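You operate a simulated robot arm through the tools that you are given. There is no shell and no other tool. Be economical: measure what you need, move in short steps, check, and stop when the job is done.

The job below is to be done with a simulated two-armed robot. You get a single attempt, and the scene is never put back.

Task
Take the measuring glass and leave it on top of the brown caked flakes. Put the round tin with green band in the silver boot pan. Press the cone knocker two times. Fetch the strainer basket with black grip and stand it on the waste sack stand. Take the fibre bush with brown grip and put it on top of the silver bush housing. Open the lid of the bin marked waste. Any order will do. Set down upright: measuring glass, strainer basket with black grip.

It is judged by the outcome, as a careful person would: the job done as asked, and still so three seconds after it is handed in. It fails if anything else is knocked over, pushed out of place, dropped, spilled or broken. A push-on lid holds only when it is set on centred and level and pressed home; a screw cap is set on level and turned clockwise until tight.

Robot
Two 7-joint arms with fingered hands on one trunk, on a base that drives. Base frame: it is fixed to the floor where the robot stands at the start and does not move with it; the origin is under the middle of the robot, x ahead of it, y to its left, z up; the surface under the hand at the start is at about z = 800. Readings come in mm, rad, newtons and seconds.
The left shoulder is at the start at [51, 125, 1126], the right one opposite. With the tool pointing down near the work surface each hand reaches from about 440 to 840 mm from the robot's upright axis, wherever it stands, measured 20 degrees to its own side. Places, roughly: boot pan (34x17x9 cm) [600, 0, 800]; bush housing (6x6x4 cm) [-6600, 600, 800]; caked flakes (5x5x5 cm) [500, 300, 800]; cone knocker [-1800, 500, 900]; fibre bush with brown grip (4x4x11 cm) [-6600, 800, 900]; lid of the bin marked waste [6400, -10100, 900]; measuring glass (5x5x9 cm) [500, 200, 800]; round tin with green band (7x7x14 cm) [600, 400, 900]; strainer basket with black grip (5x5x12 cm) [-6000, 700, 900]; waste sack stand (18x15 cm) [-3660, 440, 360]. Payload 4 kg a hand.
The tool frame of a hand sits at the grasp point between the pads (the TCP): z along the fingers, y along the line on which they close. The tips reach 29 mm beyond it. Largest opening 100 mm; the body of the gripper starts 34 mm behind the TCP. The gripper is a hand of 5 fingers: y runs from the thumb to the fingers, the wrist lies at [-15, -105, -177] in the tool frame, and closing takes about 1.5 s.
Orientation is that of the tool frame in the base frame, as [roll, pitch, yaw] about the fixed x, y, z axes, in that order (R = Rz(yaw) Ry(pitch) Rx(roll)). With the fingers straight down and the wrist toward the robot, the tool's x, y and z point along [0, 1, 0], [1, 0, 0] and [0, 0, -1] of the base frame.

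Tools
- The arms move only by the tool move_arm. It takes "left_commands", "right_commands" or both (then of equal length, played together; a hand with none holds still); each is a list of rows, each a list of 7 numbers: the shift along the base's x, y, z in mm, then the turn, a rotation vector about the base's x, y, z in rad, then the gripper command, from -1 (shut) to 1 (fully open), values between in proportion. In form: [[dx, dy, dz, ax, ay, az, grip], ...]. A call has 1 to 20 rows; each row shifts and turns the commanded pose from where the row before left it. Each row takes 0.2 s and may step no farther than 50 mm and 0.15 rad from the row before; otherwise, or with a gripper value out of range, the whole call is refused. A pose out of reach is approached as far as the arm can. The call stops where the force on the tool passes 40 N (or 10 N more than at its start, if that is more) or the arm is blocked; 0.2 s more then pass. Each finger travels about 45 mm/s and halts on what it meets, pressing with about 23 N; the grip force reading is that of the motor and also rises with nothing between the fingers. The clock runs only during rows and for 0.2 s after the last one: add rows that do not move to give the fingers time. The reply holds the time, the measured pose of the TCP, the force on the tool along the base axes, the opening and the grip force, in the units named above and with some noise, with the torque about the TCP (base axes, N m) and any sound that the robot's microphone picked up.
- Cameras (640 x 400 px; columns grow to the right, rows downward): "scene" is now at [160.6, 24.2, 1267.3]; the picture's right is [0.27, -0.96, 0.00], its down [-0.46, -0.13, -0.88] and it looks along [0.84, 0.24, -0.48] (base axes); focal length 235 px, centre (320, 200). "left" rides on the left gripper at [-66, -86, -121] in its tool frame; the picture's right is [-0.76, -0.31, 0.58], its down [0.59, -0.70, 0.40] and it looks along [0.28, 0.64, 0.71] (tool axes); focal length 247 px, centre (320, 200). "right" rides on the right gripper at [66, -86, -121] in its tool frame; the picture's right is [-0.76, 0.31, -0.58], its down [-0.59, -0.70, 0.40] and it looks along [-0.28, 0.64, 0.71] (tool axes); focal length 247 px, centre (320, 200). There is no depth. A picture from a camera that has moved, and an enlarged one, comes with that camera's place and axes in the base frame and with its lens. The place of the scene camera against the robot may be out by one fixed shift of up to 18 mm in any direction.
- capture(camera): a new picture of that camera. No time passes.
- lift_body(by): slides the trunk up (or, below 0, down) by that many mm; the arms and the scene camera ride with it, the base frame stays. It gives what a move gives, with no picture.
- base_move(legs): drives the robot by 1 to 6 legs, each [ahead, turn to the left] in mm and rad, along the robot's own axes; the way and the turn of a leg run together, so that a leg with both is an arc; at most 1500 mm and 3.142 rad a leg. The arms and the cameras ride along, it lands a little off, and it stops where it bumps. It gives what a move gives.
- preshape(shape, hand): the hand has 5 fingers and takes this shape, open, in about a second: jaw (thumb against the fingers, like two jaws); tri (thumb and two fingers); tip (a fingertip pinch); poke (one finger out to press); point (the index stretched); flat (the hand flat); cup (the hand cupped); fist (a fist). The gripper value then closes the fingers along that shape, each until it touches; the sizes above hold for jaw. It gives what a move gives, with no picture.
- head_to(pan, tilt): turns the head with the scene camera to pan (to the left, within 1.396 rad either way) and tilt (down, from -0.506 to 1.204), counted from straight ahead of the robot. It gives what a move gives.
- zoom(camera, box): a new picture of the part [left, top, right, bottom] of that camera's present view, enlarged. No time passes.
- close_job(): hands the job in; it is judged then, once.

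Work in short steps. Places have to be worked out from the pictures, the camera data and where the tool is seen: move nearer, look again, correct. Check each grasp and each placing, and mend what went wrong. You have 165 turns and 118 pictures in all, those below and enlarged ones among them. Open the grippers and draw the arms clear of the work before you hand the job in, unless the task says otherwise.

The tools are called after "Call:" as name(argument=value, ...) on one line, values as JSON. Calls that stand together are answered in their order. move_arm: Moves the arms, as the interface text tells. Its arguments: {"type":"object","properties":{"left_commands":{"type":"array","items":{"type":"array","items":{"type":"number"}}},"right_commands":{"type":"array","items":{"type":"array","items":{"type":"number"}}}},"required":[]} The other tools are called the same way: lift_body (by) slides the trunk up or down; preshape (shape, hand) gives the hand a shape; base_move (legs) drives the base; head_to (pan, tilt) turns the head that bears the scene camera; capture (camera) takes a picture; zoom (camera, box) takes an enlarged picture of a part of a camera's view; close_job () hands the job in.

At the start:

```text
clock: 0.0
left_ee_pos: [455.0, 442.7, 1180.5]
left_ee_rot: [3.139, 0.0, 1.564]
left_contact_force: [-0.3, -0.2, -0.3]
left_torque: [0.0, 0.03, 0.01]
left_width: 99.7
left_grip_force: 0.0
left_shape: jaw
right_ee_pos: [624.3, -36.3, 1138.4]
right_ee_rot: [-3.142, 0.0, 1.566]
right_contact_force: [-0.2, 0.3, 0.7]
right_torque: [0.03, -0.01, 0.0]
right_width: 99.8
right_grip_force: 0.1
right_shape: jaw
trunk travel left (down, up): [-325.0, 422.0]
robot x, y, heading: [0.4, -3.4, 0.001]
head pan, tilt: [0.278, 0.501]
```

scene: 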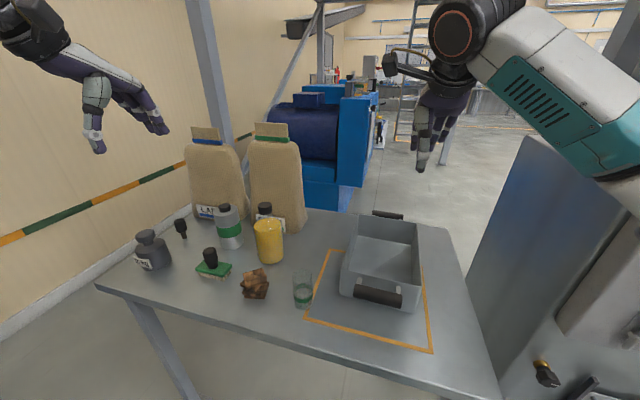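
right: 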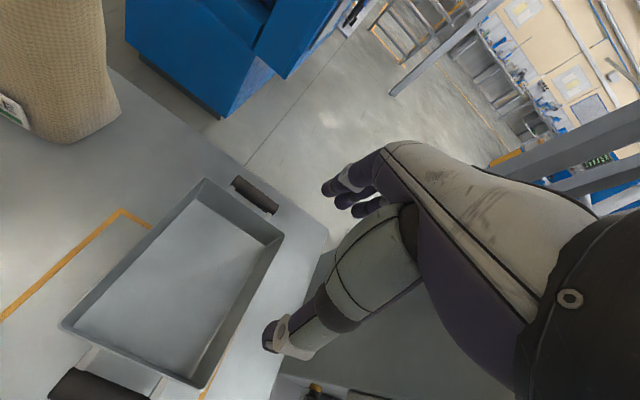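
left: 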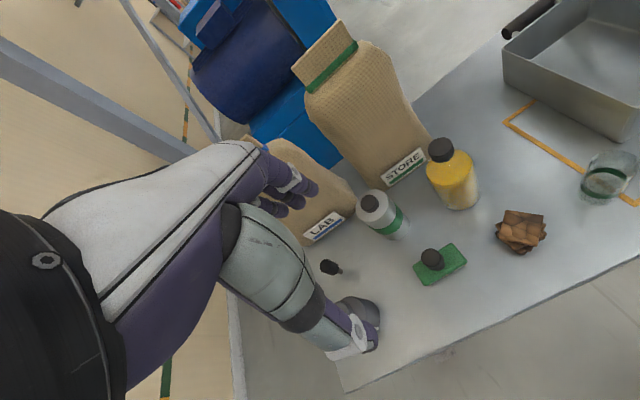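

I'll look closely at the table area to pin down the items.

Call:
zoom(camera="scene", box=[120, 180, 340, 318])

Call:
zoom(camera="left", box=[320, 100, 640, 300])

```text
2.90 times, centred on (230, 249) of scene
camera zoom: at [160.6, 24.2, 1267.3], right [0.27, -0.96, 0.0], down [-0.46, -0.13, -0.88], along [0.84, 0.24, -0.48], focal length 682 px, centre (581, 58)
```

zoom: 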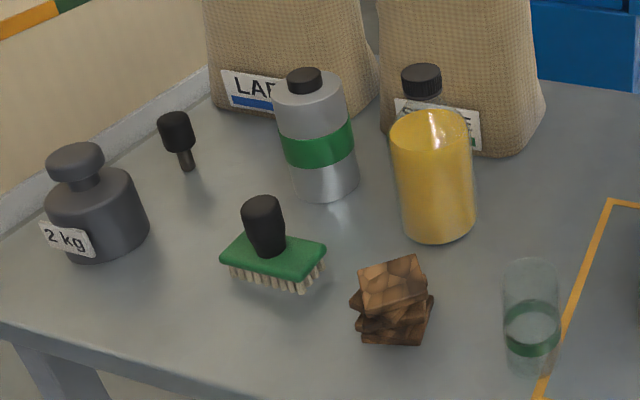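

```text
2.00 times, centred on (480, 200) of left
camera zoom: at [368.5, 377.8, 1302.5], right [-0.31, -0.76, -0.58], down [-0.7, 0.59, -0.4], along [0.64, 0.28, -0.71], focal length 494 px, centre (0, 200)
```

zoom: 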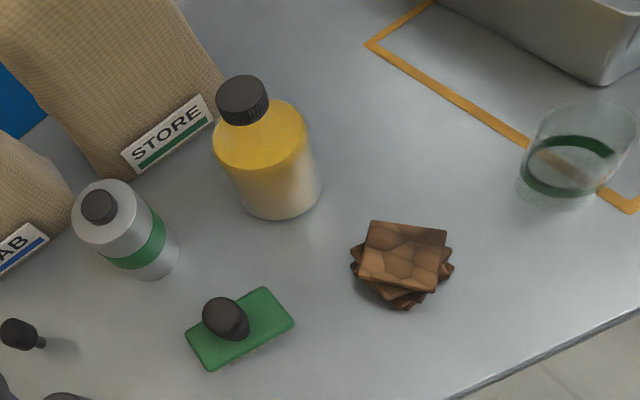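

Triangulating from the left-hand and scene cameras: glass ≈ [482,160], flakes' top ≈ [481,278,850], tin ≈ [617,438]. I move the left hand above the glass and the right one out of the way.

Call:
move_arm(left_commands=[[4, -40, -18, 0, 0, 0, 1], [4, -40, -18, 0, 0, 0, 1], [4, -40, -18, 0, 0, 0, 1], [4, -40, -18, 0, 0, 0, 1], [4, -40, -18, 0, 0, 0, 1], [4, -40, -18, 0, 0, 0, 1], [3, -43, -18, 0, 0, 0, 1], [0, 0, 0, 0, 0, 0, 1]], right_commands=[[-8, -15, 10, 0, 0, 0, 1], [-8, -15, 10, 0, 0, 0, 1], [-8, -15, 10, 0, 0, 0, 1], [-8, -15, 10, 0, 0, 0, 1], [-8, -15, 10, 0, 0, 0, 1], [-8, -15, 10, 0, 0, 0, 1], [-8, -15, 10, 0, 0, 0, 1], [0, 0, 0, 0, 0, 0, 1]])

Call:
capture(camera="left")

Call:
capture(camera="scene")

```text
clock: 1.8
left_ee_pos: [478.2, 159.8, 1056.3]
left_ee_rot: [-3.141, 0.001, 1.566]
left_contact_force: [-0.8, 0.3, 0.2]
left_torque: [-0.02, 0.0, 0.0]
left_width: 99.8
left_grip_force: 0.1
left_shape: jaw
right_ee_pos: [568.6, -141.0, 1208.8]
right_ee_rot: [-3.141, 0.0, 1.564]
right_contact_force: [0.6, -0.4, 0.6]
right_torque: [0.05, 0.01, -0.03]
right_width: 99.4
right_grip_force: 0.2
right_shape: jaw
trunk travel left (down, up): [-325.0, 422.0]
robot x, y, heading: [0.8, -4.9, -0.002]
head pan, tilt: [0.278, 0.501]
```

```text
112 pictures are left
camera left: at [392.7, 96.2, 1177.3], right [-0.31, -0.76, -0.58], down [-0.7, 0.59, -0.4], along [0.64, 0.28, -0.71], focal length 247 px, centre (320, 200)
```

left: 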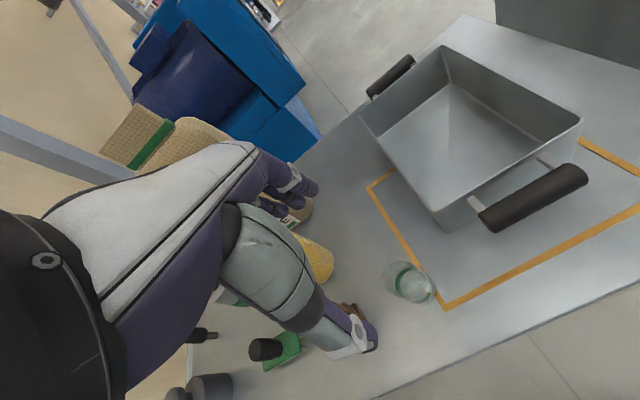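

```text
111 pictures are left
camera scene: at [160.7, 24.4, 1267.3], right [0.27, -0.96, 0.0], down [-0.46, -0.13, -0.88], along [0.84, 0.24, -0.48], focal length 235 px, centre (320, 200)
```

scene: 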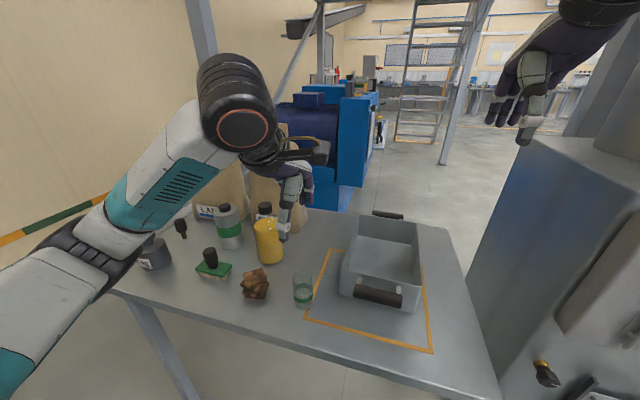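

The glass projection matches [482,160]. I descend to z≈860, then close.

Call:
move_arm(left_commands=[[4, 0, -40, 0, 0, 0, 1], [0, 0, -40, 0, 0, 0, 1], [0, 0, -40, 0, 0, 0, 1], [0, 0, -40, 0, 0, 0, 1], [0, 0, -18, 0, 0, 0, 1], [0, 0, -14, 0, 0, 0, 1], [0, 0, 0, 0, 0, 0, 1]])

Call:
capture(camera="left")

Call:
zoom(camera="scene", box=[200, 200, 400, 325])

```text
clock: 3.4
left_ee_pos: [482.4, 158.0, 864.6]
left_ee_rot: [3.141, 0.0, 1.563]
left_contact_force: [-0.2, 0.5, 0.1]
left_torque: [0.0, 0.02, -0.03]
left_width: 99.7
left_grip_force: 0.2
left_shape: jaw
right_ee_pos: [567.0, -141.9, 1208.6]
right_ee_rot: [3.141, 0.0, 1.564]
right_contact_force: [0.7, -0.9, -0.1]
right_torque: [-0.03, 0.03, 0.0]
right_width: 100.0
right_grip_force: 0.0
right_shape: jaw
trunk travel left (down, up): [-325.0, 422.0]
robot x, y, heading: [-0.4, 0.3, 0.002]
head pan, tilt: [0.278, 0.501]
```

```text
110 pictures are left
camera left: at [398.7, 94.9, 985.0], right [-0.31, -0.76, -0.58], down [-0.7, 0.59, -0.4], along [0.64, 0.28, -0.71], focal length 247 px, centre (320, 200)
```

left: 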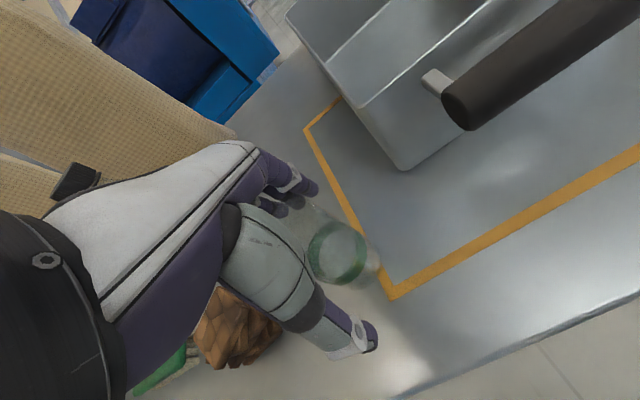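

```text
3.20 times, centred on (300, 262) of scene
camera zoom: at [160.5, 24.0, 1267.4], right [0.27, -0.96, 0.0], down [-0.46, -0.13, -0.88], along [0.84, 0.24, -0.48], focal length 753 px, centre (384, 0)
```

zoom: 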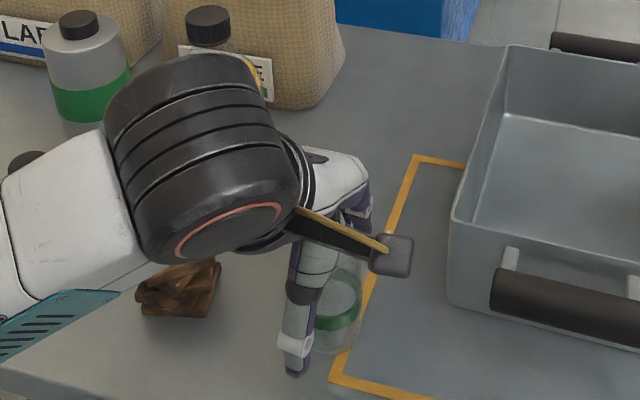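

The glass lies between thumb and fingers. Closing now.

Call:
move_arm(left_commands=[[0, 0, -4, 0, 0, 0, 0.4], [0, 0, 0, 0, 0, 0, 0], [0, 0, 0, 0, 0, 0, -0.2], [0, 0, 0, 0, 0, 0, -0.4], [0, 0, 0, 0, 0, 0, -0.6], [0, 0, 0, 0, 0, 0, -1], [0, 0, 0, 0, 0, 0, -1], [0, 0, 0, 0, 0, 0, -1], [0, 0, 0, 0, 0, 0, -1]])

Call:
capture(camera="left")

```text
clock: 5.4
left_ee_pos: [484.7, 158.2, 860.7]
left_ee_rot: [3.141, 0.0, 1.566]
left_contact_force: [0.0, -0.2, 0.3]
left_torque: [-0.01, 0.01, 0.03]
left_width: 39.0
left_grip_force: 22.6
left_shape: jaw
right_ee_pos: [568.3, -141.9, 1208.5]
right_ee_rot: [3.141, 0.0, 1.564]
right_contact_force: [0.2, -0.3, -0.5]
right_torque: [0.02, -0.03, -0.03]
right_width: 99.6
right_grip_force: 0.0
right_shape: jaw
trunk travel left (down, up): [-325.0, 422.0]
robot x, y, heading: [0.5, -3.5, 0.002]
head pan, tilt: [0.278, 0.501]
```

```text
108 pictures are left
camera left: at [398.7, 94.8, 981.2], right [-0.31, -0.76, -0.58], down [-0.7, 0.59, -0.4], along [0.64, 0.28, -0.71], focal length 247 px, centre (320, 200)
```

left: 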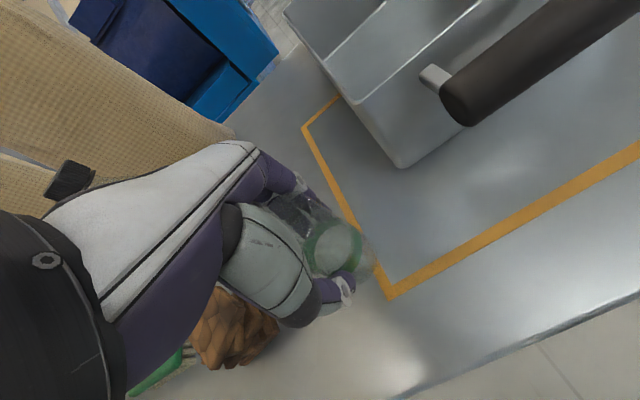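

Width 39 with grip force: held. I lift it 100 mm and look.

Call:
move_arm(left_commands=[[0, 0, 20, 0, 0, 0, -1], [0, 0, 40, 0, 0, 0, -1], [0, 0, 40, 0, 0, 0, -1], [0, 0, 0, 0, 0, 0, -1]])

Call:
zoom(camera="scene", box=[200, 200, 400, 325])

Call:
capture(camera="left")

```text
clock: 6.4
left_ee_pos: [482.7, 158.8, 957.7]
left_ee_rot: [-3.141, -0.002, 1.563]
left_contact_force: [-0.1, 0.4, -0.9]
left_torque: [0.0, -0.01, 0.04]
left_width: 38.8
left_grip_force: 22.5
left_shape: jaw
right_ee_pos: [567.7, -141.6, 1208.2]
right_ee_rot: [-3.14, 0.001, 1.563]
right_contact_force: [1.0, 0.4, 0.1]
right_torque: [-0.04, 0.01, 0.0]
right_width: 99.6
right_grip_force: 0.0
right_shape: jaw
trunk travel left (down, up): [-325.0, 422.0]
robot x, y, heading: [-1.9, -0.2, 0.002]
head pan, tilt: [0.278, 0.501]
```

```text
3.20 times, centred on (300, 262) of scene
camera zoom: at [160.6, 24.1, 1267.3], right [0.27, -0.96, 0.0], down [-0.46, -0.13, -0.88], along [0.84, 0.24, -0.48], focal length 753 px, centre (384, 0)
```

zoom: 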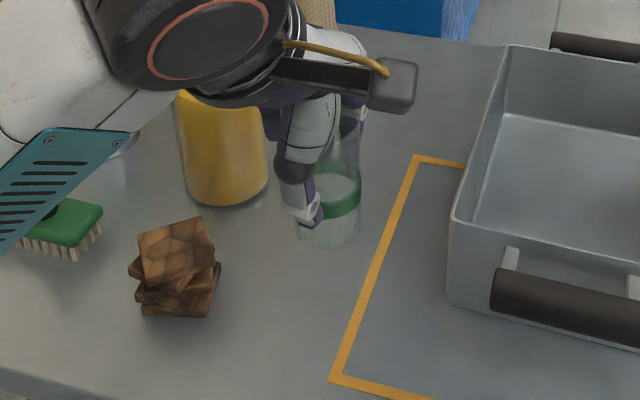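

```text
106 pictures are left
camera left: at [398.8, 95.0, 1078.6], right [-0.31, -0.76, -0.58], down [-0.7, 0.59, -0.4], along [0.64, 0.28, -0.71], focal length 247 px, centre (320, 200)
```

left: 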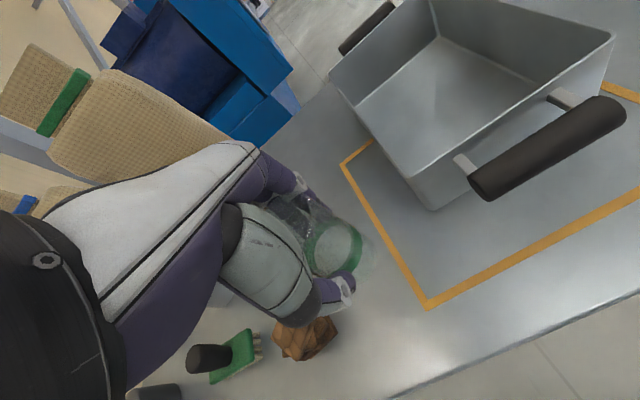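

Held upright with the bottom near z=897. I move it over the flakes at y≈277 and check.

Call:
move_arm(left_commands=[[0, 30, 0, 0, 0, 0, -1], [0, 30, 0, 0, 0, 0, -1], [0, 30, 0, 0, 0, 0, -1], [-1, 29, 0, 0, 0, 0, -1], [0, 0, -15, 0, 0, 0, -1], [0, 0, -15, 0, 0, 0, -1], [0, 0, 0, 0, 0, 0, -1]])

Call:
zoom(camera="scene", box=[180, 200, 340, 300])

Call:
capture(camera="left")

```text
clock: 8.0
left_ee_pos: [482.4, 277.5, 929.4]
left_ee_rot: [3.141, 0.001, 1.567]
left_contact_force: [0.1, 0.2, -0.6]
left_torque: [-0.03, -0.01, 0.01]
left_width: 39.0
left_grip_force: 22.8
left_shape: jaw
right_ee_pos: [568.2, -141.3, 1209.4]
right_ee_rot: [3.14, 0.002, 1.564]
right_contact_force: [0.6, -0.6, 0.1]
right_torque: [0.0, 0.0, 0.02]
right_width: 99.7
right_grip_force: 0.1
right_shape: jaw
trunk travel left (down, up): [-325.0, 422.0]
robot x, y, heading: [-0.5, 0.4, -0.002]
head pan, tilt: [0.278, 0.501]
```

```text
4.00 times, centred on (260, 250) of scene
camera zoom: at [160.6, 24.1, 1267.3], right [0.27, -0.96, 0.0], down [-0.46, -0.13, -0.88], along [0.84, 0.24, -0.48], focal length 941 px, centre (560, 0)
```

zoom: 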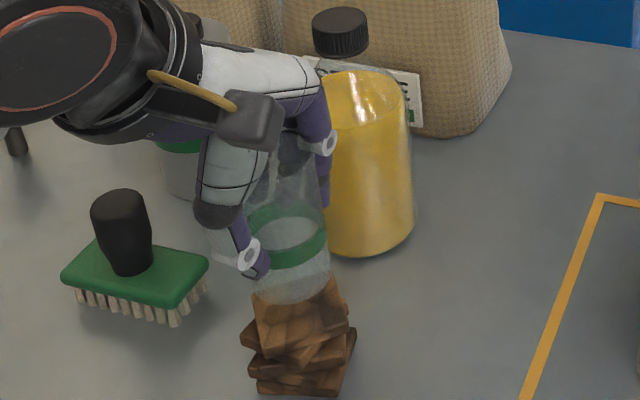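

```text
104 pictures are left
camera left: at [397.4, 213.7, 1050.6], right [-0.31, -0.76, -0.58], down [-0.7, 0.59, -0.4], along [0.64, 0.28, -0.71], focal length 247 px, centre (320, 200)
```

left: 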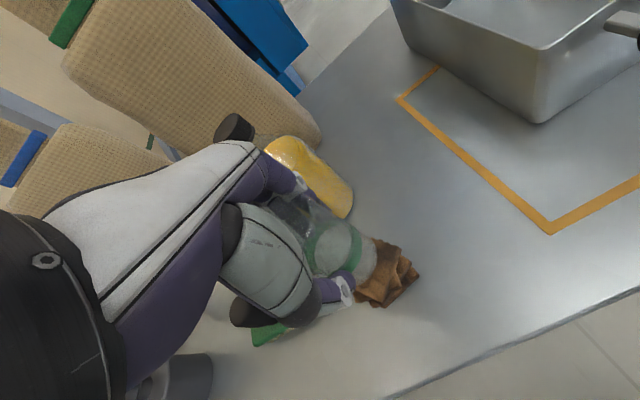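

Glass is nearly over the stack's centre (~2 mm left). I correct and lower slowly until contact.

Call:
move_arm(left_commands=[[0, -2, -5, 0, 0, 0, -1], [0, 0, -5, 0, 0, 0, -1], [0, 0, -3, 0, 0, 0, -1], [0, 0, 0, 0, 0, 0, -1]])

Call:
zoom(camera="scene", box=[180, 200, 340, 300])

```text
clock: 9.0
left_ee_pos: [483.1, 274.6, 914.6]
left_ee_rot: [3.141, 0.0, 1.565]
left_contact_force: [0.2, -0.1, -0.4]
left_torque: [-0.02, -0.02, -0.01]
left_width: 38.9
left_grip_force: 23.5
left_shape: jaw
right_ee_pos: [567.4, -140.4, 1208.0]
right_ee_rot: [-3.141, 0.0, 1.562]
right_contact_force: [-0.1, 0.9, 0.1]
right_torque: [0.0, 0.01, 0.01]
right_width: 99.9
right_grip_force: 0.0
right_shape: jaw
trunk travel left (down, up): [-325.0, 422.0]
robot x, y, heading: [-2.2, 2.5, -0.007]
head pan, tilt: [0.278, 0.501]
```

```text
4.00 times, centred on (260, 250) of scene
camera zoom: at [160.6, 24.1, 1267.3], right [0.27, -0.96, 0.0], down [-0.46, -0.13, -0.88], along [0.84, 0.24, -0.48], focal length 941 px, centre (560, 0)
```

zoom: 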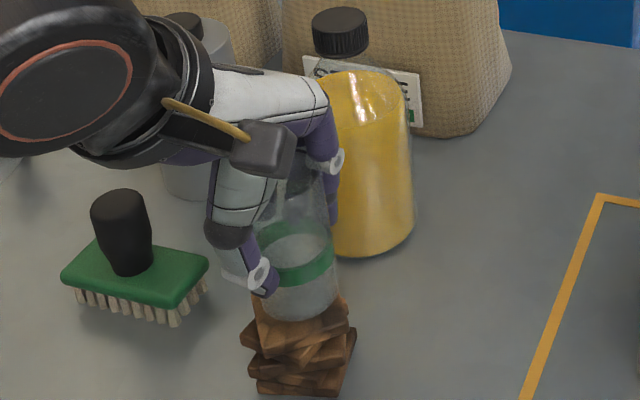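

Still free (bottom ≈ 854). I step down in 1–2 mm rows watching the force.

Call:
move_arm(left_commands=[[0, 0, -2, 0, 0, 0, -1], [0, 0, -2, 0, 0, 0, -1], [0, 0, 0, 0, 0, 0, -1]])

```text
clock: 9.8
left_ee_pos: [483.8, 275.0, 912.0]
left_ee_rot: [3.141, -0.001, 1.566]
left_contact_force: [-0.4, 0.3, -0.4]
left_torque: [-0.05, -0.01, 0.05]
left_width: 38.8
left_grip_force: 23.1
left_shape: jaw
right_ee_pos: [568.6, -141.7, 1208.6]
right_ee_rot: [3.141, 0.002, 1.565]
right_contact_force: [-0.4, -0.5, 0.6]
right_torque: [-0.03, 0.03, 0.03]
right_width: 99.8
right_grip_force: 0.1
right_shape: jaw
trunk travel left (down, up): [-325.0, 422.0]
robot x, y, heading: [-1.5, -0.8, 0.003]
head pan, tilt: [0.278, 0.501]
```

Call:
move_arm(left_commands=[[0, 0, -2, 0, 0, 0, -1], [0, 0, -2, 0, 0, 0, -1], [0, 0, 0, 0, 0, 0, -1]])

Call:
zoom(camera="scene", box=[220, 230, 300, 280])

```text
clock: 10.6
left_ee_pos: [484.3, 275.9, 910.0]
left_ee_rot: [-3.141, 0.0, 1.564]
left_contact_force: [-1.0, 0.5, -0.1]
left_torque: [0.02, -0.03, -0.02]
left_width: 38.9
left_grip_force: 23.0
left_shape: jaw
right_ee_pos: [567.9, -141.2, 1210.1]
right_ee_rot: [3.141, 0.0, 1.564]
right_contact_force: [-0.3, -0.5, -0.9]
right_torque: [-0.03, 0.0, -0.03]
right_width: 99.6
right_grip_force: 0.1
right_shape: jaw
trunk travel left (down, up): [-325.0, 422.0]
robot x, y, heading: [1.9, -2.1, -0.006]
head pan, tilt: [0.278, 0.501]
```

```text
8.00 times, centred on (260, 255) of scene
camera zoom: at [160.5, 24.0, 1267.4], right [0.27, -0.96, 0.0], down [-0.46, -0.13, -0.88], along [0.84, 0.24, -0.48], focal length 1882 px, centre (800, -240)
```

zoom: 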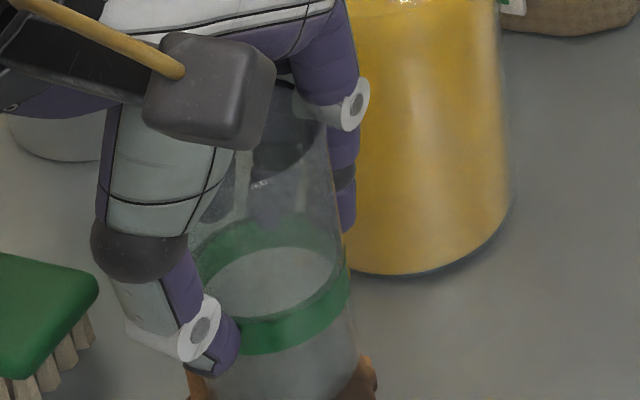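

No contact force yet; continue lowering.

Call:
move_arm(left_commands=[[0, 0, -2, 0, 0, 0, -1], [0, 0, -2, 0, 0, 0, -1], [0, 0, 0, 0, 0, 0, -1]])

Call:
zoom(camera="scene", box=[210, 240, 306, 300])

```text
clock: 11.4
left_ee_pos: [483.6, 275.1, 907.6]
left_ee_rot: [3.136, 0.0, 1.564]
left_contact_force: [-0.2, 0.0, 19.7]
left_torque: [0.04, -0.14, 0.03]
left_width: 39.6
left_grip_force: 23.1
left_shape: jaw
right_ee_pos: [566.1, -141.9, 1208.9]
right_ee_rot: [3.14, -0.001, 1.563]
right_contact_force: [0.1, -0.6, 0.4]
right_torque: [0.01, -0.04, -0.03]
right_width: 99.8
right_grip_force: 0.1
right_shape: jaw
trunk travel left (down, up): [-325.0, 422.0]
robot x, y, heading: [3.7, 1.8, 0.003]
head pan, tilt: [0.278, 0.501]
```

```text
6.67 times, centred on (258, 270) of scene
camera zoom: at [159.2, 23.3, 1267.8], right [0.27, -0.96, 0.0], down [-0.46, -0.13, -0.88], along [0.84, 0.24, -0.48], focal length 1568 px, centre (733, -267)
```

zoom: 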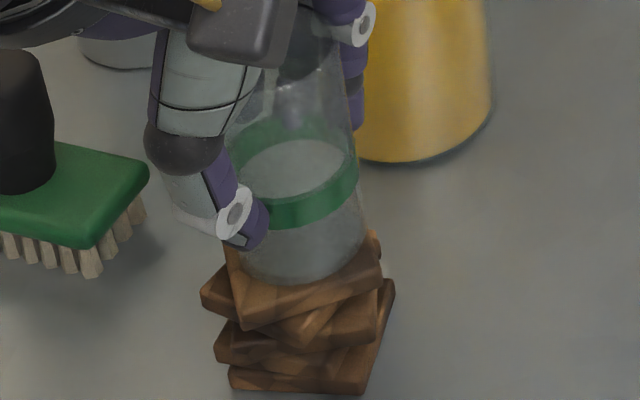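

Contact (20 N). The glass sits a few mm too far back on the top flake; I lift slightly, shift 5 mm toward the robot and lower again.

Call:
move_arm(left_commands=[[0, 0, 6, 0, 0, 0, -1], [-5, 0, 0, 0, 0, 0, -1], [0, 0, -3, 0, 0, 0, -1], [0, 0, -1, 0, 0, 0, -1], [0, 0, 0, 0, 0, 0, -1]])

Call:
zoom(camera="scene", box=[210, 240, 306, 300])

```text
clock: 12.6
left_ee_pos: [477.3, 275.9, 908.8]
left_ee_rot: [-3.141, -0.001, 1.564]
left_contact_force: [-1.7, 0.0, 12.0]
left_torque: [0.03, -0.04, 0.0]
left_width: 39.7
left_grip_force: 22.5
left_shape: jaw
right_ee_pos: [567.3, -142.1, 1209.8]
right_ee_rot: [-3.14, 0.001, 1.566]
right_contact_force: [-0.5, 0.2, -0.3]
right_torque: [0.0, 0.0, 0.02]
right_width: 100.3
right_grip_force: 0.0
right_shape: jaw
trunk travel left (down, up): [-325.0, 422.0]
robot x, y, heading: [-1.8, -2.3, -0.002]
head pan, tilt: [0.278, 0.501]
```

```text
6.67 times, centred on (258, 270) of scene
camera zoom: at [159.5, 23.6, 1267.6], right [0.27, -0.96, 0.0], down [-0.46, -0.13, -0.88], along [0.84, 0.24, -0.48], focal length 1568 px, centre (733, -267)
```

zoom: 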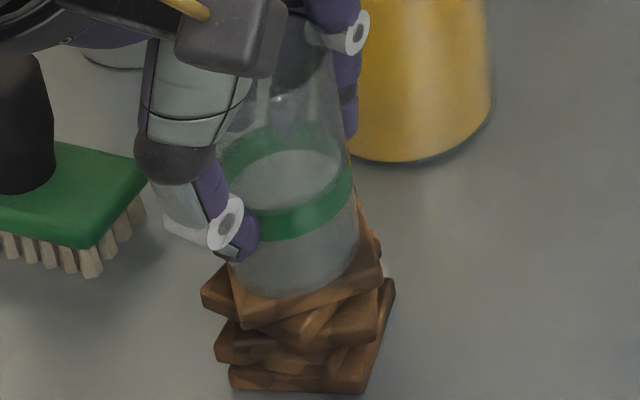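

Centred now. Release slowly, then rise.

Call:
move_arm(left_commands=[[0, 0, 1, 0, 0, 0, -0.2], [0, 0, 0, 0, 0, 0, -0.1], [0, 0, 0, 0, 0, 0, 0.1], [0, 0, 0, 0, 0, 0, 0.4], [0, 0, 0, 0, 0, 0, 0.7], [0, 0, 0, 0, 0, 0, 1], [0, 0, 0, 0, 0, 0, 1], [0, 0, 0, 0, 0, 0, 1]])

Call:
zoom(camera="scene", box=[180, 200, 340, 300])

```text
clock: 14.4
left_ee_pos: [476.9, 274.3, 907.7]
left_ee_rot: [-3.141, 0.0, 1.563]
left_contact_force: [-0.1, -0.1, 0.4]
left_torque: [-0.03, -0.01, 0.02]
left_width: 99.9
left_grip_force: 0.0
left_shape: jaw
right_ee_pos: [568.2, -141.1, 1210.1]
right_ee_rot: [3.141, -0.001, 1.564]
right_contact_force: [0.3, -0.5, 0.0]
right_torque: [-0.02, -0.04, 0.02]
right_width: 99.6
right_grip_force: 0.1
right_shape: jaw
trunk travel left (down, up): [-325.0, 422.0]
robot x, y, heading: [-0.9, 0.3, -0.003]
head pan, tilt: [0.278, 0.501]
```

```text
4.00 times, centred on (260, 250) of scene
camera zoom: at [160.5, 24.1, 1267.4], right [0.27, -0.96, 0.0], down [-0.46, -0.13, -0.88], along [0.84, 0.24, -0.48], focal length 941 px, centre (560, 0)
```

zoom: 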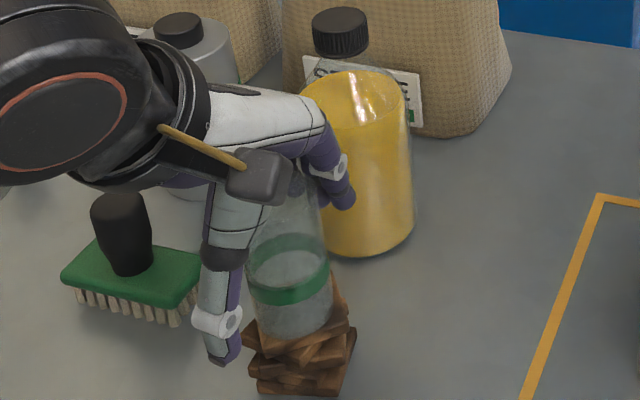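

The glass stands free. I rise straight up and go above the tin.

Call:
move_arm(left_commands=[[0, 0, 15, 0, 0, 0, 1], [0, 0, 40, 0, 0, 0, 1], [0, 0, 45, 0, 0, 0, 1], [0, 0, 45, 0, 0, 0, 1], [0, 0, 15, 0, 0, 0, 1], [28, 33, 0, 0, 0, 0, 1], [28, 33, 0, 0, 0, 0, 1], [28, 33, 0, 0, 0, 0, 1], [28, 33, 0, 0, 0, 0, 1], [28, 31, 0, 0, 0, 0, 1], [0, 0, 0, 0, 0, 0, 1]])

Call:
capture(camera="left")

Call:
zoom(camera="scene", box=[120, 170, 340, 308])

```text
clock: 16.8
left_ee_pos: [618.0, 440.5, 1069.0]
left_ee_rot: [-3.139, 0.0, 1.563]
left_contact_force: [0.2, -0.1, 0.5]
left_torque: [0.02, -0.02, -0.01]
left_width: 99.7
left_grip_force: 0.0
left_shape: jaw
right_ee_pos: [568.9, -141.4, 1208.7]
right_ee_rot: [3.141, 0.001, 1.563]
right_contact_force: [0.0, -0.6, 0.6]
right_torque: [-0.02, 0.02, -0.03]
right_width: 99.8
right_grip_force: 0.1
right_shape: jaw
trunk travel left (down, up): [-325.0, 422.0]
robot x, y, heading: [0.2, -1.8, 0.003]
head pan, tilt: [0.278, 0.501]
```

```text
98 pictures are left
camera left: at [533.3, 375.6, 1190.7], right [-0.31, -0.75, -0.58], down [-0.7, 0.59, -0.4], along [0.64, 0.28, -0.71], focal length 247 px, centre (320, 200)
```

left: 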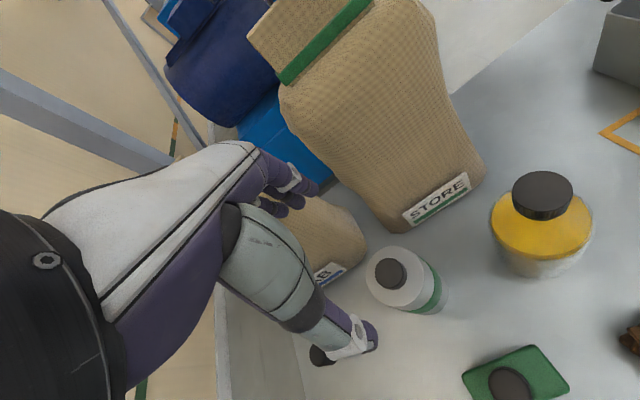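

```text
2.90 times, centred on (230, 239) of scene
camera zoom: at [160.4, 24.1, 1267.4], right [0.27, -0.96, 0.0], down [-0.46, -0.13, -0.88], along [0.84, 0.24, -0.48], focal length 682 px, centre (581, 87)
```

zoom: 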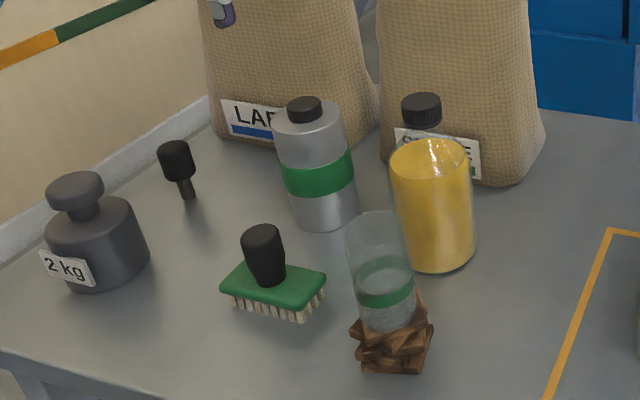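

Tin confirmed at [618,438]. Descend with slightly reduced opening to stay clear of the sack.

Call:
move_arm(left_commands=[[0, -2, -40, 0, 0, 0, 0.8], [0, 0, -40, 0, 0, 0, 0.8], [0, 0, -35, 0, 0, 0, 0.8], [0, 0, -25, 0, 0, 0, 0.8], [0, 0, -15, 0, 0, 0, 0.8], [0, 0, 0, 0, 0, 0, 0.8]])

Call:
capture(camera="left")

Call:
zoom(camera="scene", box=[120, 150, 340, 288])

```text
clock: 18.2
left_ee_pos: [620.6, 435.9, 912.5]
left_ee_rot: [-3.141, -0.001, 1.564]
left_contact_force: [0.4, 0.0, 0.2]
left_torque: [0.02, -0.04, 0.03]
left_width: 90.4
left_grip_force: 0.0
left_shape: jaw
right_ee_pos: [568.2, -141.9, 1208.9]
right_ee_rot: [-3.141, -0.001, 1.564]
right_contact_force: [-0.4, -1.0, -1.1]
right_torque: [0.0, 0.0, -0.05]
right_width: 99.9
right_grip_force: 0.0
right_shape: jaw
trunk travel left (down, up): [-325.0, 422.0]
robot x, y, heading: [-0.1, -0.6, -0.002]
head pan, tilt: [0.278, 0.501]
```

```text
96 pictures are left
camera left: at [535.3, 371.5, 1033.4], right [-0.31, -0.76, -0.58], down [-0.7, 0.59, -0.4], along [0.64, 0.28, -0.71], focal length 247 px, centre (320, 200)
```

left: 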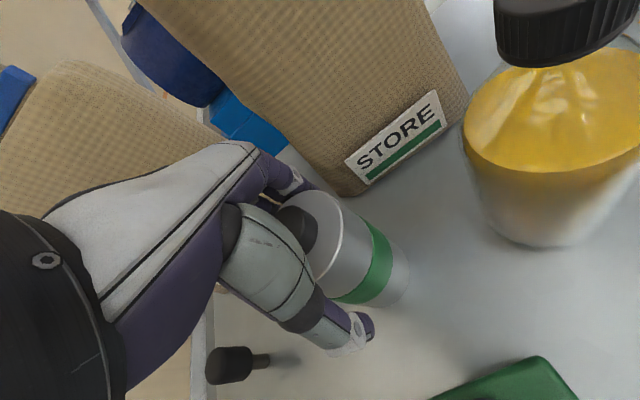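

```text
2.90 times, centred on (230, 219) of scene
camera zoom: at [160.6, 24.1, 1267.4], right [0.27, -0.96, 0.0], down [-0.46, -0.13, -0.88], along [0.84, 0.24, -0.48], focal length 682 px, centre (581, 145)
```

zoom: 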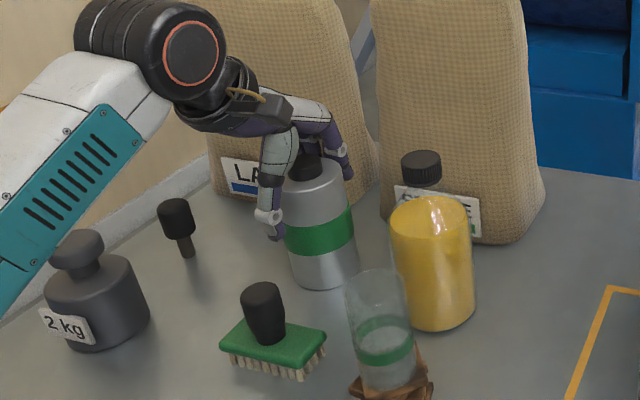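

The tin is between thumb and fingers; clearing nothing else. Close.

Call:
move_arm(left_commands=[[-2, 2, 0, 0, 0, 0, 0.5], [0, 0, 0, 0, 0, 0, 0.3], [0, 0, 0, 0, 0, 0, 0], [0, 0, 0, 0, 0, 0, -0.5], [0, 0, 0, 0, 0, 0, -1], [0, 0, 0, 0, 0, 0, -1], [0, 0, 0, 0, 0, 0, -1]])

Call:
move_arm(left_commands=[[0, 0, 15, 0, 0, 0, -1], [0, 0, 30, 0, 0, 0, -1], [0, 0, 0, 0, 0, 0, -1]])

Call:
zoom(camera="scene", box=[120, 150, 340, 288])

```text
clock: 19.8
left_ee_pos: [618.6, 437.7, 913.1]
left_ee_rot: [-3.141, -0.001, 1.565]
left_contact_force: [0.5, -0.7, 0.3]
left_torque: [0.02, 0.11, 0.0]
left_width: 60.0
left_grip_force: 22.7
left_shape: jaw
right_ee_pos: [568.0, -141.7, 1207.9]
right_ee_rot: [3.141, 0.0, 1.565]
right_contact_force: [0.2, -0.3, -0.1]
right_torque: [0.0, -0.01, 0.01]
right_width: 99.8
right_grip_force: 0.2
right_shape: jaw
trunk travel left (down, up): [-325.0, 422.0]
robot x, y, heading: [4.9, -3.8, 0.001]
head pan, tilt: [0.278, 0.501]
```

```text
clock: 20.6
left_ee_pos: [617.6, 438.3, 957.2]
left_ee_rot: [-3.14, 0.0, 1.564]
left_contact_force: [-0.1, 0.2, -3.9]
left_torque: [-0.03, 0.02, 0.01]
left_width: 59.9
left_grip_force: 22.9
left_shape: jaw
right_ee_pos: [568.1, -141.1, 1208.0]
right_ee_rot: [-3.14, 0.0, 1.565]
right_contact_force: [0.3, -0.4, -0.8]
right_torque: [-0.01, 0.0, 0.0]
right_width: 100.0
right_grip_force: 0.1
right_shape: jaw
trunk travel left (down, up): [-325.0, 422.0]
robot x, y, heading: [-2.2, 0.3, 0.003]
head pan, tilt: [0.278, 0.501]
```

```text
2.90 times, centred on (230, 219) of scene
camera zoom: at [161.1, 24.4, 1267.2], right [0.27, -0.96, 0.0], down [-0.46, -0.13, -0.88], along [0.84, 0.24, -0.48], focal length 682 px, centre (581, 145)
```

zoom: 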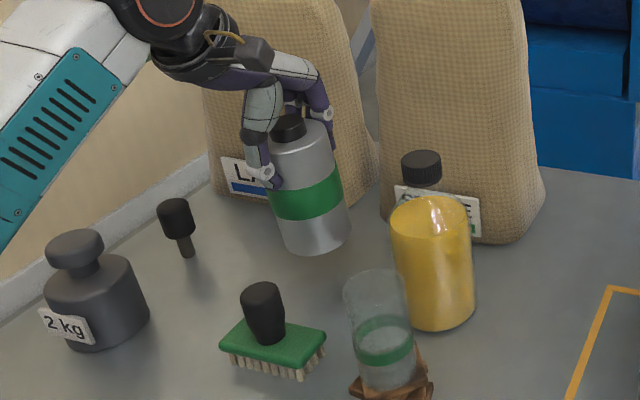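

Tin held. Raise it well above the yellow bottle, clear the right arm a bit, and carry across toward the pan.

Call:
move_arm(left_commands=[[0, 0, 40, 0, 0, 0, -1], [0, 0, 40, 0, 0, 0, -1], [0, 0, 40, 0, 0, 0, -1], [0, 0, 40, 0, 0, 0, -1], [-2, -40, 0, 0, 0, 0, -1], [-2, -40, 0, 0, 0, 0, -1], [-2, -40, 0, 0, 0, 0, -1], [-2, -40, 0, 0, 0, 0, -1], [-2, -40, 0, 0, 0, 0, -1], [-2, -40, 0, 0, 0, 0, -1], [-2, -40, 0, 0, 0, 0, -1], [-2, -40, 0, 0, 0, 0, -1], [-2, -40, 0, 0, 0, 0, -1], [0, -40, 0, 0, 0, 0, -1], [0, 0, 0, 0, 0, 0, -1]], right_commands=[[-15, -15, 10, 0, 0, 0, 1], [-15, -15, 10, 0, 0, 0, 1], [-15, -15, 10, 0, 0, 0, 1], [-15, -15, 10, 0, 0, 0, 1], [0, 0, 0, 0, 0, 0, 1], [0, 0, 0, 0, 0, 0, 1], [0, 0, 0, 0, 0, 0, 1], [0, 0, 0, 0, 0, 0, 1], [0, 0, 0, 0, 0, 0, 1], [0, 0, 0, 0, 0, 0, 1], [0, 0, 0, 0, 0, 0, 1], [0, 0, 0, 0, 0, 0, 1], [0, 0, 0, 0, 0, 0, 1], [0, 0, 0, 0, 0, 0, 1], [0, 0, 0, 0, 0, 0, 1]])

Call:
capture(camera="left")

Call:
capture(camera="scene")

```text
clock: 23.8
left_ee_pos: [602.3, 39.2, 1115.3]
left_ee_rot: [3.141, 0.0, 1.568]
left_contact_force: [-1.0, 0.8, -4.4]
left_torque: [-0.01, 0.04, -0.01]
left_width: 60.1
left_grip_force: 23.2
left_shape: jaw
right_ee_pos: [508.2, -199.8, 1248.3]
right_ee_rot: [3.141, -0.001, 1.564]
right_contact_force: [-0.7, 0.5, 0.7]
right_torque: [-0.02, 0.01, 0.0]
right_width: 99.7
right_grip_force: 0.1
right_shape: jaw
trunk travel left (down, up): [-325.0, 422.0]
robot x, y, heading: [-5.7, 2.9, 0.0]
head pan, tilt: [0.278, 0.501]
```

```text
93 pictures are left
camera left: at [516.2, -25.6, 1236.4], right [-0.31, -0.76, -0.58], down [-0.7, 0.59, -0.4], along [0.64, 0.28, -0.71], focal length 247 px, centre (320, 200)
```

left: 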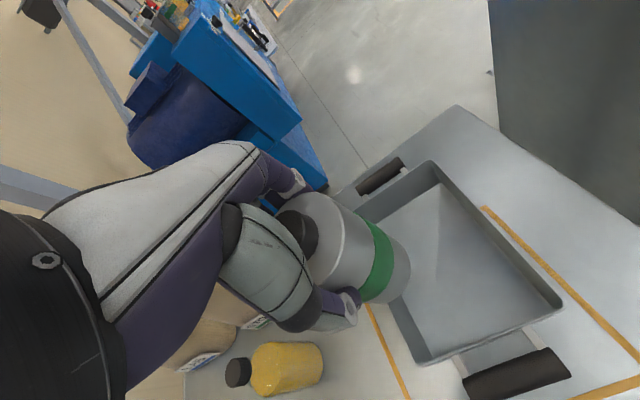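

```text
92 pictures are left
camera scene: at [160.2, 24.9, 1267.3], right [0.28, -0.96, 0.0], down [-0.46, -0.13, -0.88], along [0.84, 0.24, -0.48], focal length 235 px, centre (320, 200)
```

scene: 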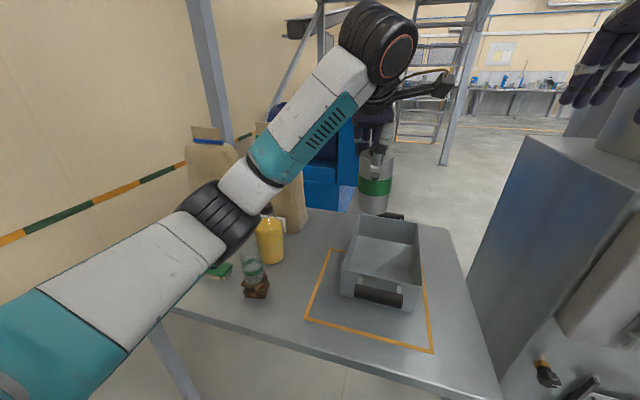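

Pan rim spans about x 526–746, y −84…74, so centre ≈ [636,−4]. I move over it and lower most of the way.

Call:
move_arm(left_commands=[[15, -21, 0, 0, 0, 0, -1], [15, -21, 0, 0, 0, 0, -1], [0, 0, -40, 0, 0, 0, -1], [0, 0, -40, 0, 0, 0, -1], [0, 0, -40, 0, 0, 0, -1], [0, 0, -40, 0, 0, 0, -1], [0, 0, -20, 0, 0, 0, -1], [0, 0, 0, 0, 0, 0, -1]])

Call:
zoom(camera="scene", box=[300, 170, 460, 320])

Call:
capture(camera="left")

```text
clock: 25.6
left_ee_pos: [629.5, -3.5, 937.6]
left_ee_rot: [3.141, 0.001, 1.565]
left_contact_force: [0.9, 0.6, -4.5]
left_torque: [-0.01, -0.01, 0.01]
left_width: 59.9
left_grip_force: 22.5
left_shape: jaw
right_ee_pos: [509.5, -201.8, 1249.5]
right_ee_rot: [-3.139, 0.0, 1.563]
right_contact_force: [0.1, -1.2, -0.3]
right_torque: [0.03, -0.01, 0.02]
right_width: 99.5
right_grip_force: 0.0
right_shape: jaw
trunk travel left (down, up): [-325.0, 422.0]
robot x, y, heading: [-1.2, -0.2, 0.001]
head pan, tilt: [0.278, 0.501]
```

```text
2.67 times, centred on (380, 245) of scene
camera zoom: at [161.0, 23.8, 1267.3], right [0.27, -0.96, 0.0], down [-0.46, -0.13, -0.88], along [0.84, 0.24, -0.48], focal length 627 px, centre (160, 80)
```

zoom: 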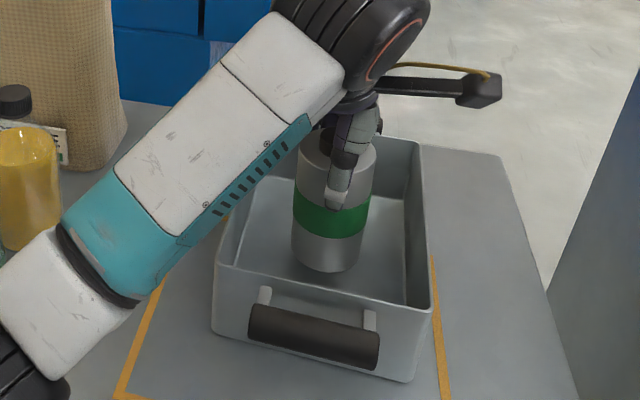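

```text
90 pictures are left
camera left: at [544.0, -67.4, 1058.7], right [-0.31, -0.76, -0.58], down [-0.7, 0.59, -0.4], along [0.64, 0.28, -0.71], focal length 247 px, centre (320, 200)
```

left: 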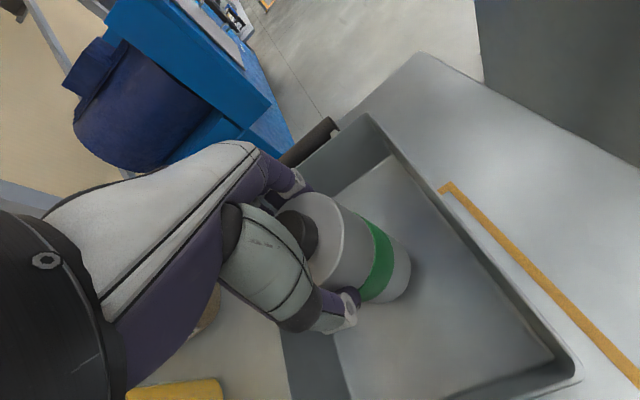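

Well inside. Lower in small steps until contact.

Call:
move_arm(left_commands=[[0, 0, -10, 0, 0, 0, -1], [0, 0, -3, 0, 0, 0, -1], [0, 0, -3, 0, 0, 0, -1], [0, 0, -2, 0, 0, 0, -1], [0, 0, 0, 0, 0, 0, -1]])

```text
clock: 26.8
left_ee_pos: [628.6, -2.5, 918.4]
left_ee_rot: [-3.141, 0.001, 1.566]
left_contact_force: [-0.8, -0.4, -4.1]
left_torque: [-0.03, 0.04, 0.0]
left_width: 60.2
left_grip_force: 23.2
left_shape: jaw
right_ee_pos: [509.2, -201.3, 1248.0]
right_ee_rot: [-3.14, 0.001, 1.564]
right_contact_force: [0.4, 0.7, 1.3]
right_torque: [0.0, 0.0, 0.03]
right_width: 99.7
right_grip_force: 0.1
right_shape: jaw
trunk travel left (down, up): [-325.0, 422.0]
robot x, y, heading: [-1.3, 5.0, -0.001]
head pan, tilt: [0.278, 0.501]
```

Call:
move_arm(left_commands=[[0, 0, -2, 0, 0, 0, -1], [0, 0, -2, 0, 0, 0, -1], [0, 0, 0, 0, 0, 0, -1]])

```text
clock: 27.6
left_ee_pos: [627.6, -4.2, 916.7]
left_ee_rot: [3.141, 0.001, 1.564]
left_contact_force: [0.8, -1.8, 2.8]
left_torque: [-0.05, 0.08, 0.03]
left_width: 59.9
left_grip_force: 23.2
left_shape: jaw
right_ee_pos: [506.8, -202.6, 1248.9]
right_ee_rot: [3.141, 0.0, 1.563]
right_contact_force: [0.2, 0.5, -0.4]
right_torque: [-0.01, -0.04, -0.01]
right_width: 99.7
right_grip_force: 0.0
right_shape: jaw
trunk travel left (down, up): [-325.0, 422.0]
robot x, y, heading: [1.5, -2.9, -0.001]
head pan, tilt: [0.278, 0.501]
```

Contact (weight taken). Release and rise.

Call:
move_arm(left_commands=[[0, 0, 0, 0, 0, 0, 0.1], [0, 0, 0, 0, 0, 0, 0.3], [0, 0, 0, 0, 0, 0, 0.5], [0, 0, 0, 0, 0, 0, 0.7], [0, 0, 0, 0, 0, 0, 0.7], [0, 0, 0, 0, 0, 0, 0.7], [0, 0, 20, 0, 0, 0, 0.7], [0, 0, 45, 0, 0, 0, 0.7], [0, 0, 45, 0, 0, 0, 0.7], [0, 0, 45, 0, 0, 0, 0.7], [0, 0, 45, 0, 0, 0, 0.7], [0, 0, 0, 0, 0, 0, 0.7]])

Call:
capture(camera="scene")

```text
clock: 30.2
left_ee_pos: [630.1, -2.9, 1113.5]
left_ee_rot: [-3.14, 0.0, 1.564]
left_contact_force: [0.4, 0.3, -0.7]
left_torque: [0.01, -0.02, -0.03]
left_width: 85.0
left_grip_force: 0.1
left_shape: jaw
right_ee_pos: [507.1, -203.9, 1248.5]
right_ee_rot: [-3.139, 0.001, 1.564]
right_contact_force: [0.8, -0.5, -0.8]
right_torque: [-0.01, -0.01, -0.02]
right_width: 99.8
right_grip_force: 0.0
right_shape: jaw
trunk travel left (down, up): [-325.0, 422.0]
robot x, y, heading: [0.5, 0.8, 0.001]
head pan, tilt: [0.278, 0.501]
```

```text
89 pictures are left
camera scene: at [160.7, 23.2, 1267.3], right [0.27, -0.96, 0.0], down [-0.46, -0.13, -0.88], along [0.84, 0.24, -0.48], focal length 235 px, centre (320, 200)
```

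scene: 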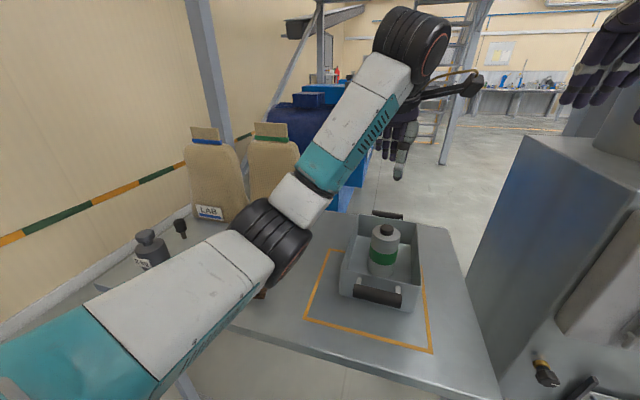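

Tin stands in the pan. I draw both hands in high and look to the right and left to learn what is around before driving.

Call:
move_arm(left_commands=[[-25, 35, 20, 0, 0, 0, 1], [-25, 35, 20, 0, 0, 0, 1], [-25, 35, 20, 0, 0, 0, 1], [-25, 35, 20, 0, 0, 0, 1], [-25, 35, 20, 0, 0, 0, 1], [-25, 35, 20, 0, 0, 0, 1], [-20, 35, 10, 0, 0, 0, 1]])

Call:
head_to(pan=-1.3, tilt=0.5)

Call:
capture(camera="scene")

Call:
head_to(pan=1.35, tilt=0.4)

Call:
capture(camera="scene")

```text
clock: 31.8
left_ee_pos: [459.0, 241.5, 1245.6]
left_ee_rot: [-3.141, 0.002, 1.564]
left_contact_force: [-0.4, 0.2, 0.7]
left_torque: [0.0, -0.06, 0.0]
left_width: 99.7
left_grip_force: 0.1
left_shape: jaw
right_ee_pos: [507.4, -201.9, 1249.0]
right_ee_rot: [-3.141, 0.001, 1.564]
right_contact_force: [0.6, -0.3, -0.2]
right_torque: [-0.01, 0.0, 0.01]
right_width: 99.8
right_grip_force: 0.0
right_shape: jaw
trunk travel left (down, up): [-325.0, 422.0]
robot x, y, heading: [-0.1, -1.7, 0.0]
head pan, tilt: [0.278, 0.501]
```

```text
clock: 33.5
left_ee_pos: [460.1, 239.5, 1245.3]
left_ee_rot: [-3.141, 0.002, 1.565]
left_contact_force: [-0.5, -0.9, -0.8]
left_torque: [0.0, 0.0, -0.01]
left_width: 99.7
left_grip_force: 0.0
left_shape: jaw
right_ee_pos: [507.4, -202.1, 1249.3]
right_ee_rot: [-3.141, 0.001, 1.564]
right_contact_force: [-0.1, 0.2, 0.0]
right_torque: [0.0, -0.01, -0.01]
right_width: 99.8
right_grip_force: 0.0
right_shape: jaw
trunk travel left (down, up): [-325.0, 422.0]
robot x, y, heading: [2.6, 1.3, -0.004]
head pan, tilt: [-1.3, 0.499]
```

```text
88 pictures are left
camera scene: at [97.5, -88.7, 1267.6], right [-0.96, -0.27, 0.0], down [-0.13, 0.46, -0.88], along [0.23, -0.85, -0.48], focal length 235 px, centre (320, 200)
```

scene: 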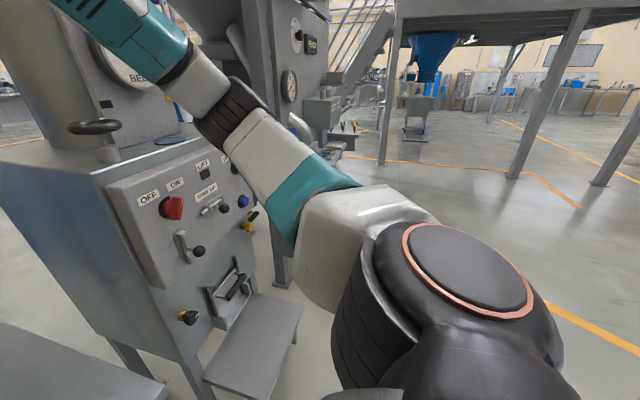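

```text
clock: 35.8
left_ee_pos: [460.7, 239.6, 1245.3]
left_ee_rot: [-3.141, 0.002, 1.563]
left_contact_force: [-0.2, -0.8, 0.0]
left_torque: [0.01, 0.05, -0.01]
left_width: 99.7
left_grip_force: 0.0
left_shape: jaw
right_ee_pos: [507.6, -201.2, 1247.5]
right_ee_rot: [-3.14, -0.001, 1.563]
right_contact_force: [-1.1, -0.3, -0.2]
right_torque: [0.0, 0.0, 0.01]
right_width: 99.8
right_grip_force: 0.1
right_shape: jaw
trunk travel left (down, up): [-325.0, 422.0]
robot x, y, heading: [-0.5, 0.9, 0.001]
head pan, tilt: [1.349, 0.4]
```

```text
87 pictures are left
camera scene: at [93.6, 89.4, 1276.8], right [0.98, -0.22, 0.0], down [-0.09, -0.38, -0.92], along [0.2, 0.9, -0.39], focal length 235 px, centre (320, 200)
```

scene: 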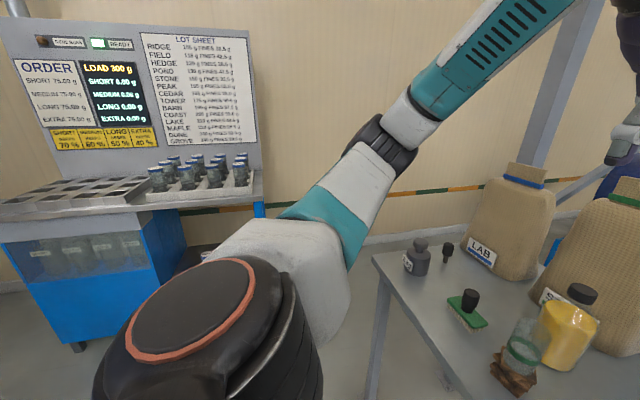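

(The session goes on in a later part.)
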